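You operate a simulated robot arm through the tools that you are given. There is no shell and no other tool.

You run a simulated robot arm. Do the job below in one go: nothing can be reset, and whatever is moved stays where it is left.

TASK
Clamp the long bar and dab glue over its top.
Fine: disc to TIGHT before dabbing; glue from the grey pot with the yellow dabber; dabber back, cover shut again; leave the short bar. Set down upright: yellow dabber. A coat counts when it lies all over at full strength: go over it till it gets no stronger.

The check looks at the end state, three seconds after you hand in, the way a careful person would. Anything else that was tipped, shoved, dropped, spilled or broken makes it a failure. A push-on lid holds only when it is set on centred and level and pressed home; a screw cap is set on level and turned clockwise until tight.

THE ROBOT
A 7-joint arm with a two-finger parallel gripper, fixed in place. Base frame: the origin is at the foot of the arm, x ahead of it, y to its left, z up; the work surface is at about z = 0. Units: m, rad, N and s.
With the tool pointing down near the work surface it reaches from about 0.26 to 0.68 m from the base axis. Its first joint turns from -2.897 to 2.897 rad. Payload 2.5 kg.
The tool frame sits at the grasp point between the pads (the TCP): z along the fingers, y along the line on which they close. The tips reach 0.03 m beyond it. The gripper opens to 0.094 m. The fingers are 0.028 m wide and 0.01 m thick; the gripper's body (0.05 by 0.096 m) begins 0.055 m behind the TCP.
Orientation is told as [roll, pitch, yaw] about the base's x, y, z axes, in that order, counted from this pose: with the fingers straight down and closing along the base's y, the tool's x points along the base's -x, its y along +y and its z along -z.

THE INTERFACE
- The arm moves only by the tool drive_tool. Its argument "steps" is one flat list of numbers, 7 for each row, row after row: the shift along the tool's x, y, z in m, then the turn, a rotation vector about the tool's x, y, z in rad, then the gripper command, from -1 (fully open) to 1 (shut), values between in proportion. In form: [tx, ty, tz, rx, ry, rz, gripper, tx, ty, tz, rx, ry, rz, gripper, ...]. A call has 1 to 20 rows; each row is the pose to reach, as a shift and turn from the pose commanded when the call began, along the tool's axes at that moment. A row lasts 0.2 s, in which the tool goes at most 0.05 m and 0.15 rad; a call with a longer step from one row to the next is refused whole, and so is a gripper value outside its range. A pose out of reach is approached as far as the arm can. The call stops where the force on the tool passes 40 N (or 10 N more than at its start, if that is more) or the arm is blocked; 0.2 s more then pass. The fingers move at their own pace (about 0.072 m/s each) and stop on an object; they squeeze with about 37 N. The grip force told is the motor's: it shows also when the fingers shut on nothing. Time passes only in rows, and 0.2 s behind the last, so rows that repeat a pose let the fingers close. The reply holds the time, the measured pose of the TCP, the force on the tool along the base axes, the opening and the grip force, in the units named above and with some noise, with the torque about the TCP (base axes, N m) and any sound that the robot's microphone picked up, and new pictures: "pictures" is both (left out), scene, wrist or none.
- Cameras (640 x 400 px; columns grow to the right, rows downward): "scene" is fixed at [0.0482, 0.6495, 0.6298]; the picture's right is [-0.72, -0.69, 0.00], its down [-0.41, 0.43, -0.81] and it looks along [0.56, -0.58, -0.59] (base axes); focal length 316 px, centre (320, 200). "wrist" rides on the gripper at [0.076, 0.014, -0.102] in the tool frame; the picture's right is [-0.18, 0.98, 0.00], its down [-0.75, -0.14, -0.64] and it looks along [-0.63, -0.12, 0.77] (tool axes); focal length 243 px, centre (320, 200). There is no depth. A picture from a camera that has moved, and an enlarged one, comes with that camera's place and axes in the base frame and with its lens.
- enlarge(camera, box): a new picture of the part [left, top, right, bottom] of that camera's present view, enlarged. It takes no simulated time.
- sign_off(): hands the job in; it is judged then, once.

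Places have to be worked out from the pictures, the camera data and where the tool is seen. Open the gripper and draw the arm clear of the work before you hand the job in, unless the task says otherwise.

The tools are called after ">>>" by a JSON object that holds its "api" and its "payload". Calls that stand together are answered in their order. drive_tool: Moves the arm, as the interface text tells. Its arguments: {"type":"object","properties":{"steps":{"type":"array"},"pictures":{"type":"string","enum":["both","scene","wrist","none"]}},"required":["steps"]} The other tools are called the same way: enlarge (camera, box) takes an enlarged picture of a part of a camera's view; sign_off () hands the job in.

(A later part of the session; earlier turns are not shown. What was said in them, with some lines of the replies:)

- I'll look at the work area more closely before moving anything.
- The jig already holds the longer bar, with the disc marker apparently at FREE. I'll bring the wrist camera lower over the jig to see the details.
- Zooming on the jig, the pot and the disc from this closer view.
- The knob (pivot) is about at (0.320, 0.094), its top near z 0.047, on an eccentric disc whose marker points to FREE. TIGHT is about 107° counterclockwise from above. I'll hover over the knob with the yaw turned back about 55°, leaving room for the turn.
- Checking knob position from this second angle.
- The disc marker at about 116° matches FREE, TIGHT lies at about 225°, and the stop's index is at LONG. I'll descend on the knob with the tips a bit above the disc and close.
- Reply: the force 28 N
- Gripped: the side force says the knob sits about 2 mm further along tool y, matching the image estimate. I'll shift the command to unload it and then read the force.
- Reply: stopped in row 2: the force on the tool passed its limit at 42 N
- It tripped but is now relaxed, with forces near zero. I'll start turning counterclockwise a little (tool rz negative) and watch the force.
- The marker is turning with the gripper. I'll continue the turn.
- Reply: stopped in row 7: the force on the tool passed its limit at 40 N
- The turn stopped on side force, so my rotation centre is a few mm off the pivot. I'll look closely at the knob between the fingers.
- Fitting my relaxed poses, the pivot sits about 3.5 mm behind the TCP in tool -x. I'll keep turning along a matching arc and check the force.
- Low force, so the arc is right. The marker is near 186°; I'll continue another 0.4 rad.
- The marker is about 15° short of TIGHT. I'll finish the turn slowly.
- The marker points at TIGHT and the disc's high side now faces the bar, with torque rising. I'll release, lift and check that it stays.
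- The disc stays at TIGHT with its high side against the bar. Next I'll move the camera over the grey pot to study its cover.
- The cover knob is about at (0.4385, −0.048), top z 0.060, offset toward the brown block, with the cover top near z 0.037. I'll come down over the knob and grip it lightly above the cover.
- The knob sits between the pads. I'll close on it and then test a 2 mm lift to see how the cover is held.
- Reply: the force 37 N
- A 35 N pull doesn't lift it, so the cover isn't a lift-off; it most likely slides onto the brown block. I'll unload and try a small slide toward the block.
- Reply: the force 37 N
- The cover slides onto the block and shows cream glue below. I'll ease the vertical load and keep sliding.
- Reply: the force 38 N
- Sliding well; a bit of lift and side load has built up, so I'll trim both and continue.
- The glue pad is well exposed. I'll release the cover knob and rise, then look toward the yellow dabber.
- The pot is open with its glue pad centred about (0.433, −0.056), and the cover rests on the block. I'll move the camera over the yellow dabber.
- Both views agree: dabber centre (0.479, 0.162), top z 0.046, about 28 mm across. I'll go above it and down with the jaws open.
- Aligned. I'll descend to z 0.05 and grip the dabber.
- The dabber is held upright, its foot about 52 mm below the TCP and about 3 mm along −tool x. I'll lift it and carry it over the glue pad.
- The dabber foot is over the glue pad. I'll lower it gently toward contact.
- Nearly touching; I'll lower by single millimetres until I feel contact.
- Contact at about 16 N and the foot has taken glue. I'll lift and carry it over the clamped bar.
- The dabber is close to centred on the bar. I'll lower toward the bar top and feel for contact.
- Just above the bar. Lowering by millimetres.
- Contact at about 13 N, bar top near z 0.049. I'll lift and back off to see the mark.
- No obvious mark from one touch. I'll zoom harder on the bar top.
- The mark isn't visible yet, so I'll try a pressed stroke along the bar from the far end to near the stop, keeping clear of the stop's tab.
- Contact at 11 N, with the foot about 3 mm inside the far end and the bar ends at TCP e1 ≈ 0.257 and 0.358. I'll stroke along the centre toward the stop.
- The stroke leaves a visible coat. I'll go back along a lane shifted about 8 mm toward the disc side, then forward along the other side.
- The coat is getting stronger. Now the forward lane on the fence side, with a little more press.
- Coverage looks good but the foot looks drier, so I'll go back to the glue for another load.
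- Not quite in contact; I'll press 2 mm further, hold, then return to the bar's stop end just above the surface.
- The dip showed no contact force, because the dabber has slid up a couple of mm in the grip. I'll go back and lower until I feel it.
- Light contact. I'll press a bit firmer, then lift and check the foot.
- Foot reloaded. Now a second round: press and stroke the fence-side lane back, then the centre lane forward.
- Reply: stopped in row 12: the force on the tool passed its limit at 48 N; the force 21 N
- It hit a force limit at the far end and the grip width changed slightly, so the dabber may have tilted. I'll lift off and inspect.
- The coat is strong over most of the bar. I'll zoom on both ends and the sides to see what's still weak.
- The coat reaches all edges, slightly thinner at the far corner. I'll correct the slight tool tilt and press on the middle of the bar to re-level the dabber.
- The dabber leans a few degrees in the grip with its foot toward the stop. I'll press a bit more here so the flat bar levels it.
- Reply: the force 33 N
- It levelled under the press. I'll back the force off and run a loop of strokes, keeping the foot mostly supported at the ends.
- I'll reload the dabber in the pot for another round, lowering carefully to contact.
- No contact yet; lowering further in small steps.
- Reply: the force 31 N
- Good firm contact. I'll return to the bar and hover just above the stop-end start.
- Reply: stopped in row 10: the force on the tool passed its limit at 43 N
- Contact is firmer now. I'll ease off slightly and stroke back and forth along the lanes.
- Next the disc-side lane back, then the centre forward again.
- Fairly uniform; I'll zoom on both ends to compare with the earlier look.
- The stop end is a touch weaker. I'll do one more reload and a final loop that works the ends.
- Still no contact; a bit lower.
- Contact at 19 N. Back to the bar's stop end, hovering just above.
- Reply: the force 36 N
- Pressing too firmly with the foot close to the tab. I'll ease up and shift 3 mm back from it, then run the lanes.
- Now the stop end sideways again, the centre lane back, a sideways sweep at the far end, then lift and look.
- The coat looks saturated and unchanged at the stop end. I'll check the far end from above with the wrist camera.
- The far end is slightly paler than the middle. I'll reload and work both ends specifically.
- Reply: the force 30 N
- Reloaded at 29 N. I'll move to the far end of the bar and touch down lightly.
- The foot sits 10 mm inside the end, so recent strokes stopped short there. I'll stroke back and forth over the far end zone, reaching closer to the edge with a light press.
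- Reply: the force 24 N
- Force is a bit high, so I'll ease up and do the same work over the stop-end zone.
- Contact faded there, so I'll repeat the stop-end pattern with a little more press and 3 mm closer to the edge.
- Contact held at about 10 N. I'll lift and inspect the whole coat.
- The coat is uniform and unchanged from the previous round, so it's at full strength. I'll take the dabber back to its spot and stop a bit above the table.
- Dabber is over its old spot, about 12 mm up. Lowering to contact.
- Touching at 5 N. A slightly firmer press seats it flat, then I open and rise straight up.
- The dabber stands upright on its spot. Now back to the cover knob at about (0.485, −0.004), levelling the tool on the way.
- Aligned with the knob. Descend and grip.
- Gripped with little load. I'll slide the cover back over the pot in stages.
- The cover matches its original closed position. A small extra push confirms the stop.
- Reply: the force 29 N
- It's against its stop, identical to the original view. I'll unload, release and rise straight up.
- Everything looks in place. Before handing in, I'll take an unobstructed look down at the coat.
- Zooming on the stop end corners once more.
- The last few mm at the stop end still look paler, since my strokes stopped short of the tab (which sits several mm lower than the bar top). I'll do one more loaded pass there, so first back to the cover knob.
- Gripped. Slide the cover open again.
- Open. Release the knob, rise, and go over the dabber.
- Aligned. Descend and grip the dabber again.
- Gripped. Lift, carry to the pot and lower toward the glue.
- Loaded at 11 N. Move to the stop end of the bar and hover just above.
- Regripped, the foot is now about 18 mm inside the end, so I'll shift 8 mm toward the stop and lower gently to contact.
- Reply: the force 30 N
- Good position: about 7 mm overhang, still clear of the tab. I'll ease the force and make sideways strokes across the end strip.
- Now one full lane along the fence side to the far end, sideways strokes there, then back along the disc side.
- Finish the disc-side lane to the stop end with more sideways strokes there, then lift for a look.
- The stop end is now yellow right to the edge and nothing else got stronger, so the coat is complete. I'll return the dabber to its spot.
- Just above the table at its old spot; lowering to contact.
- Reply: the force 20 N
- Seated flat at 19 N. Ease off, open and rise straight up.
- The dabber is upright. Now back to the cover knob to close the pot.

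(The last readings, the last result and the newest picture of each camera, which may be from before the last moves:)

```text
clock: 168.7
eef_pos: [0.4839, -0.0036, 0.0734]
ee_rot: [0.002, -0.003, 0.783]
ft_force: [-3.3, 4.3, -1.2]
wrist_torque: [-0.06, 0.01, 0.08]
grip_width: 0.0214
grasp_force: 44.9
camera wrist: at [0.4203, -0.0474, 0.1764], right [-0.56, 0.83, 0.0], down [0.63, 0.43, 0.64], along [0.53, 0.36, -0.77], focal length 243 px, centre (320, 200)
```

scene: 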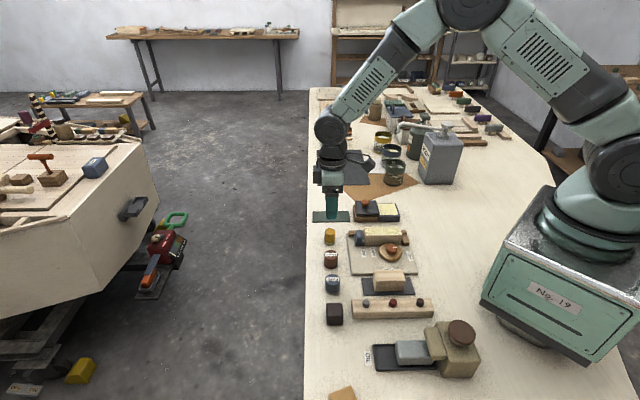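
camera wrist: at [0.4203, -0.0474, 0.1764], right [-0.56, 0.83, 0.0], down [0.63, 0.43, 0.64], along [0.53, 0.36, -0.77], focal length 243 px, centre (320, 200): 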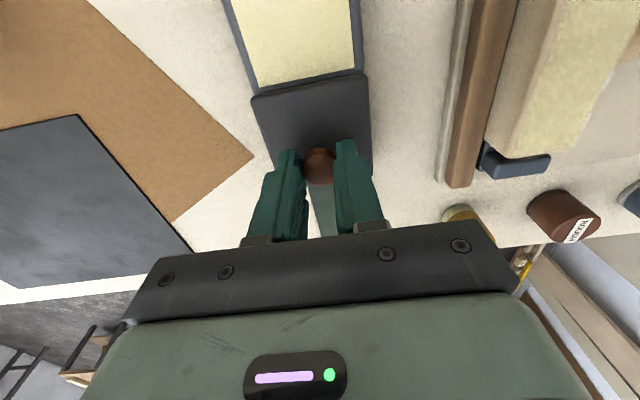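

Knob gripped with little load; sliding the cover shut.

>>> {"api": "drive_tool", "payload": {"steps": [0.006, 0.0003, 0, 0, 0, 0, 1, 0.013, 0.0003, 0, 0, 0, 0, 1, 0.02, 0.0003, 0, 0, 0, 0, 1, 0.027, 0.0003, 0, 0, 0, 0, 1, 0.034, 0.0003, 0, 0, 0, 0, 1], "pictures": "none"}}

>>> {"api": "drive_tool", "payload": {"steps": [0.007, 0, 0, 0, 0, 0, 1, 0.014, 0, 0, 0, 0, 0, 1, 0.021, 0, 0, 0, 0, 0, 1, 0.026, 0, 0, 0, 0, 0, 1, 0.03, 0, 0, 0, 0, 0, 1]}}

>>> {"api": "enlarge", "payload": {"camera": "scene", "box": [340, 190, 420, 240]}}

```text
clock: 169.8
eef_pos: [0.4597, -0.0291, 0.0742]
ee_rot: [0.002, 0.001, 0.781]
ft_force: [-4.9, 5.2, -14.9]
wrist_torque: [0.6, -0.56, -0.04]
grip_width: 0.0212
grasp_force: 44.9
```

```text
clock: 171.1
eef_pos: [0.4402, -0.0489, 0.074]
ee_rot: [0.0, -0.002, 0.781]
ft_force: [-4.7, 8.9, -11.4]
wrist_torque: [-0.79, 0.98, 0.05]
grip_width: 0.0212
grasp_force: 45.4
camera wrist: at [0.375, -0.0928, 0.1765], right [-0.56, 0.83, 0.0], down [0.63, 0.43, 0.64], along [0.53, 0.36, -0.77], focal length 243 px, centre (320, 200)
```

scene: 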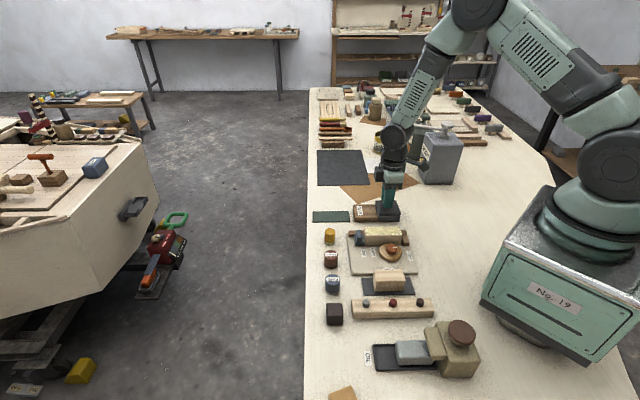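
wrist: 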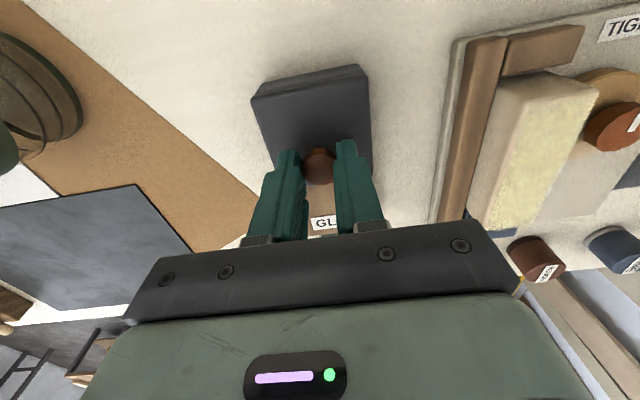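

```text
8.00 times, centred on (380, 215) of scene
camera zoom: at [0.0482, 0.6495, 0.6298], right [-0.72, -0.69, 0.0], down [-0.41, 0.43, -0.81], along [0.56, -0.58, -0.59], focal length 2532 px, centre (-160, 80)
```

zoom: 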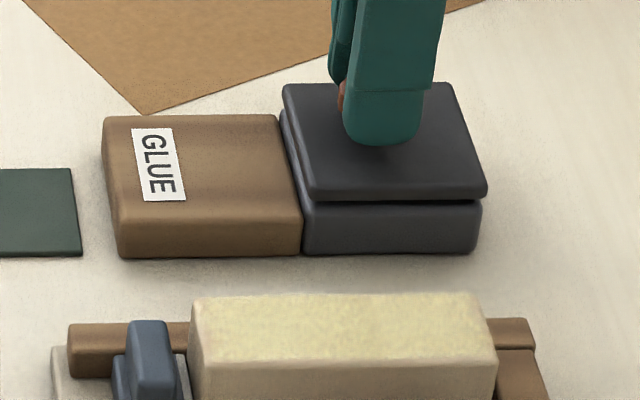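

The cover edges match the original closed view. A last small push against the stop, then release and rise.

>>> {"api": "drive_tool", "payload": {"steps": [0.001, 0, 0, 0, 0, 0, 1, 0.002, 0, 0, 0, 0, 0, 1, 0.0028, 0, 0, 0, 0, 0, 1], "pictures": "none"}}

>>> {"api": "drive_tool", "payload": {"steps": [-0.0018, 0, 0, 0, 0, 0, 1, -0.0018, 0, 0, 0, 0, 0, 0.3, -0.0018, 0, 0, 0, 0, 0, -0.2, -0.0018, 0, 0, 0, 0, 0, -0.2, -0.0018, 0, 0, 0, 0, 0, -0.2, -0.0018, 0, -0.03, 0, 0, 0, -0.2, -0.0018, 0, -0.07, 0, 0, 0, -0.4, -0.0018, 0, -0.11, 0, 0, 0, -0.6, -0.0018, 0, -0.15, 0, 0, 0, -1, -0.0018, 0, -0.19, 0, 0, 0, -1, 0.03, 0, -0.22, 0, 0, 0, -1, 0.03, 0, -0.22, 0, 0, 0, -1]}}

>>> {"api": "enlarge", "payload": {"camera": "scene", "box": [310, 190, 430, 265]}}

>>> {"api": "enlarge", "payload": {"camera": "scene", "box": [300, 260, 500, 385]}}

>>> {"api": "enlarge", "payload": {"camera": "wrist", "box": [220, 0, 540, 180]}}

```text
clock: 171.8
eef_pos: [0.4386, -0.0495, 0.0744]
ee_rot: [-0.001, -0.008, 0.785]
ft_force: [10.0, 23.0, -28.0]
wrist_torque: [0.38, -0.43, 0.07]
grip_width: 0.0215
grasp_force: 44.6
```

```text
clock: 174.4
eef_pos: [0.4177, -0.072, 0.2946]
ee_rot: [0.002, -0.002, 0.78]
ft_force: [-0.5, 1.1, -0.3]
wrist_torque: [0.03, -0.01, 0.07]
grip_width: 0.0941
grasp_force: 0.2
camera wrist: at [0.3526, -0.1163, 0.3969], right [-0.56, 0.83, 0.0], down [0.63, 0.43, 0.64], along [0.53, 0.36, -0.77], focal length 243 px, centre (320, 200)
```

scene: 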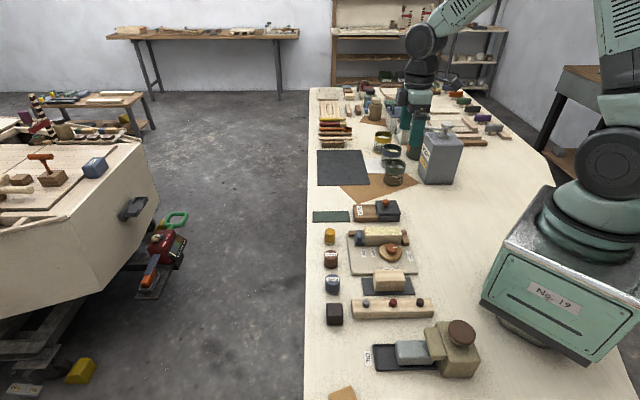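
wrist: 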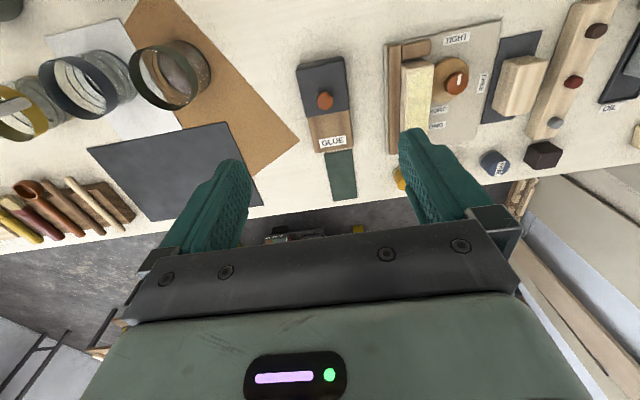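

```text
5.33 times, centred on (370, 228) of scene
camera zoom: at [0.0482, 0.6495, 0.6298], right [-0.72, -0.69, 0.0], down [-0.41, 0.43, -0.81], along [0.56, -0.58, -0.59], focal length 1688 px, centre (53, 53)
```

zoom: 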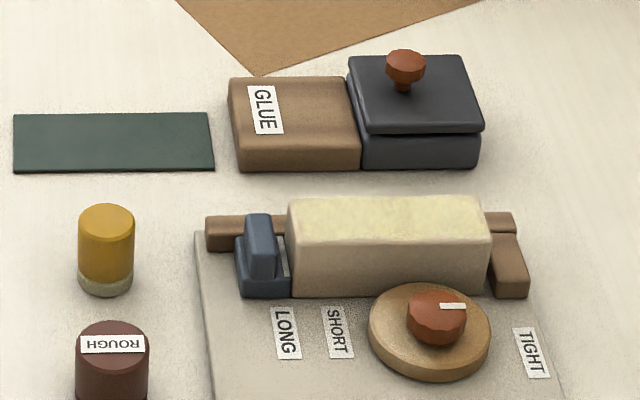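

```text
3.20 times, centred on (400, 322) of scene
camera zoom: at [0.0482, 0.6495, 0.6298], right [-0.72, -0.69, 0.0], down [-0.41, 0.43, -0.81], along [0.56, -0.58, -0.59], focal length 1013 px, centre (64, -192)
```

zoom: 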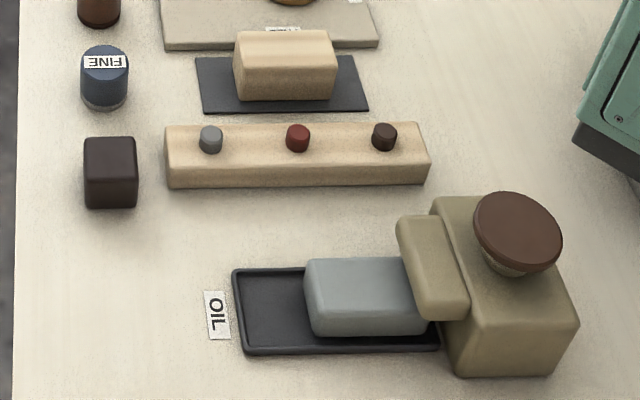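

```text
2.00 times, centred on (380, 90) of wrist
camera zoom: at [0.3526, -0.1163, 0.3969], right [-0.56, 0.83, 0.0], down [0.63, 0.43, 0.64], along [0.53, 0.36, -0.77], focal length 485 px, centre (200, 420)
```

zoom: 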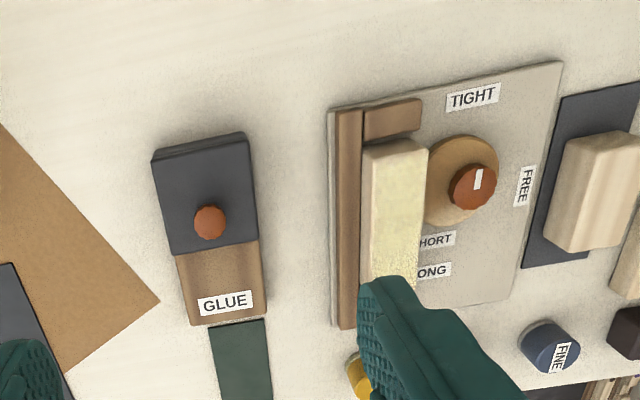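

The bar is clamped at TIGHT and its top is coated. The cover is shut, the dabber stands upright on its spot, and the short bar and everything else are untouched. The gripper is open and the arm is clear, so I'm handing in.

>>> {"api": "sign_off", "payload": {}}

```text
The job is handed in.
```

I clamped the long bar, coated its top with glue, and handed the job in; I haven't seen the check's verdict.

- **Clamp:** the disc was turned to TIGHT before any glue went on. It still pointed there, with its high side against the bar, at the end.
- **Glue:** I used the yellow dabber and the grey pot, reloading several times. The top is covered edge to edge. The last pass brought the paler stop end up to match and made nothing else stronger. I judged full strength by eye from the pictures.
- **Dabber:** it stands upright within a few millimetres of where it started.
- **Pot cover:** it is shut. It slides rather than lifts, and I pushed it back against its stop so it matches the starting picture.
- **Everything else:** the short bar and the other items were left alone. Nothing looked tipped or moved in the final pictures.

In the second round of strokes the dabber hit the force limit near the far end of the bar and leaned a few degrees in the grip. I levelled it against the bar before carrying on, and saw no damage.
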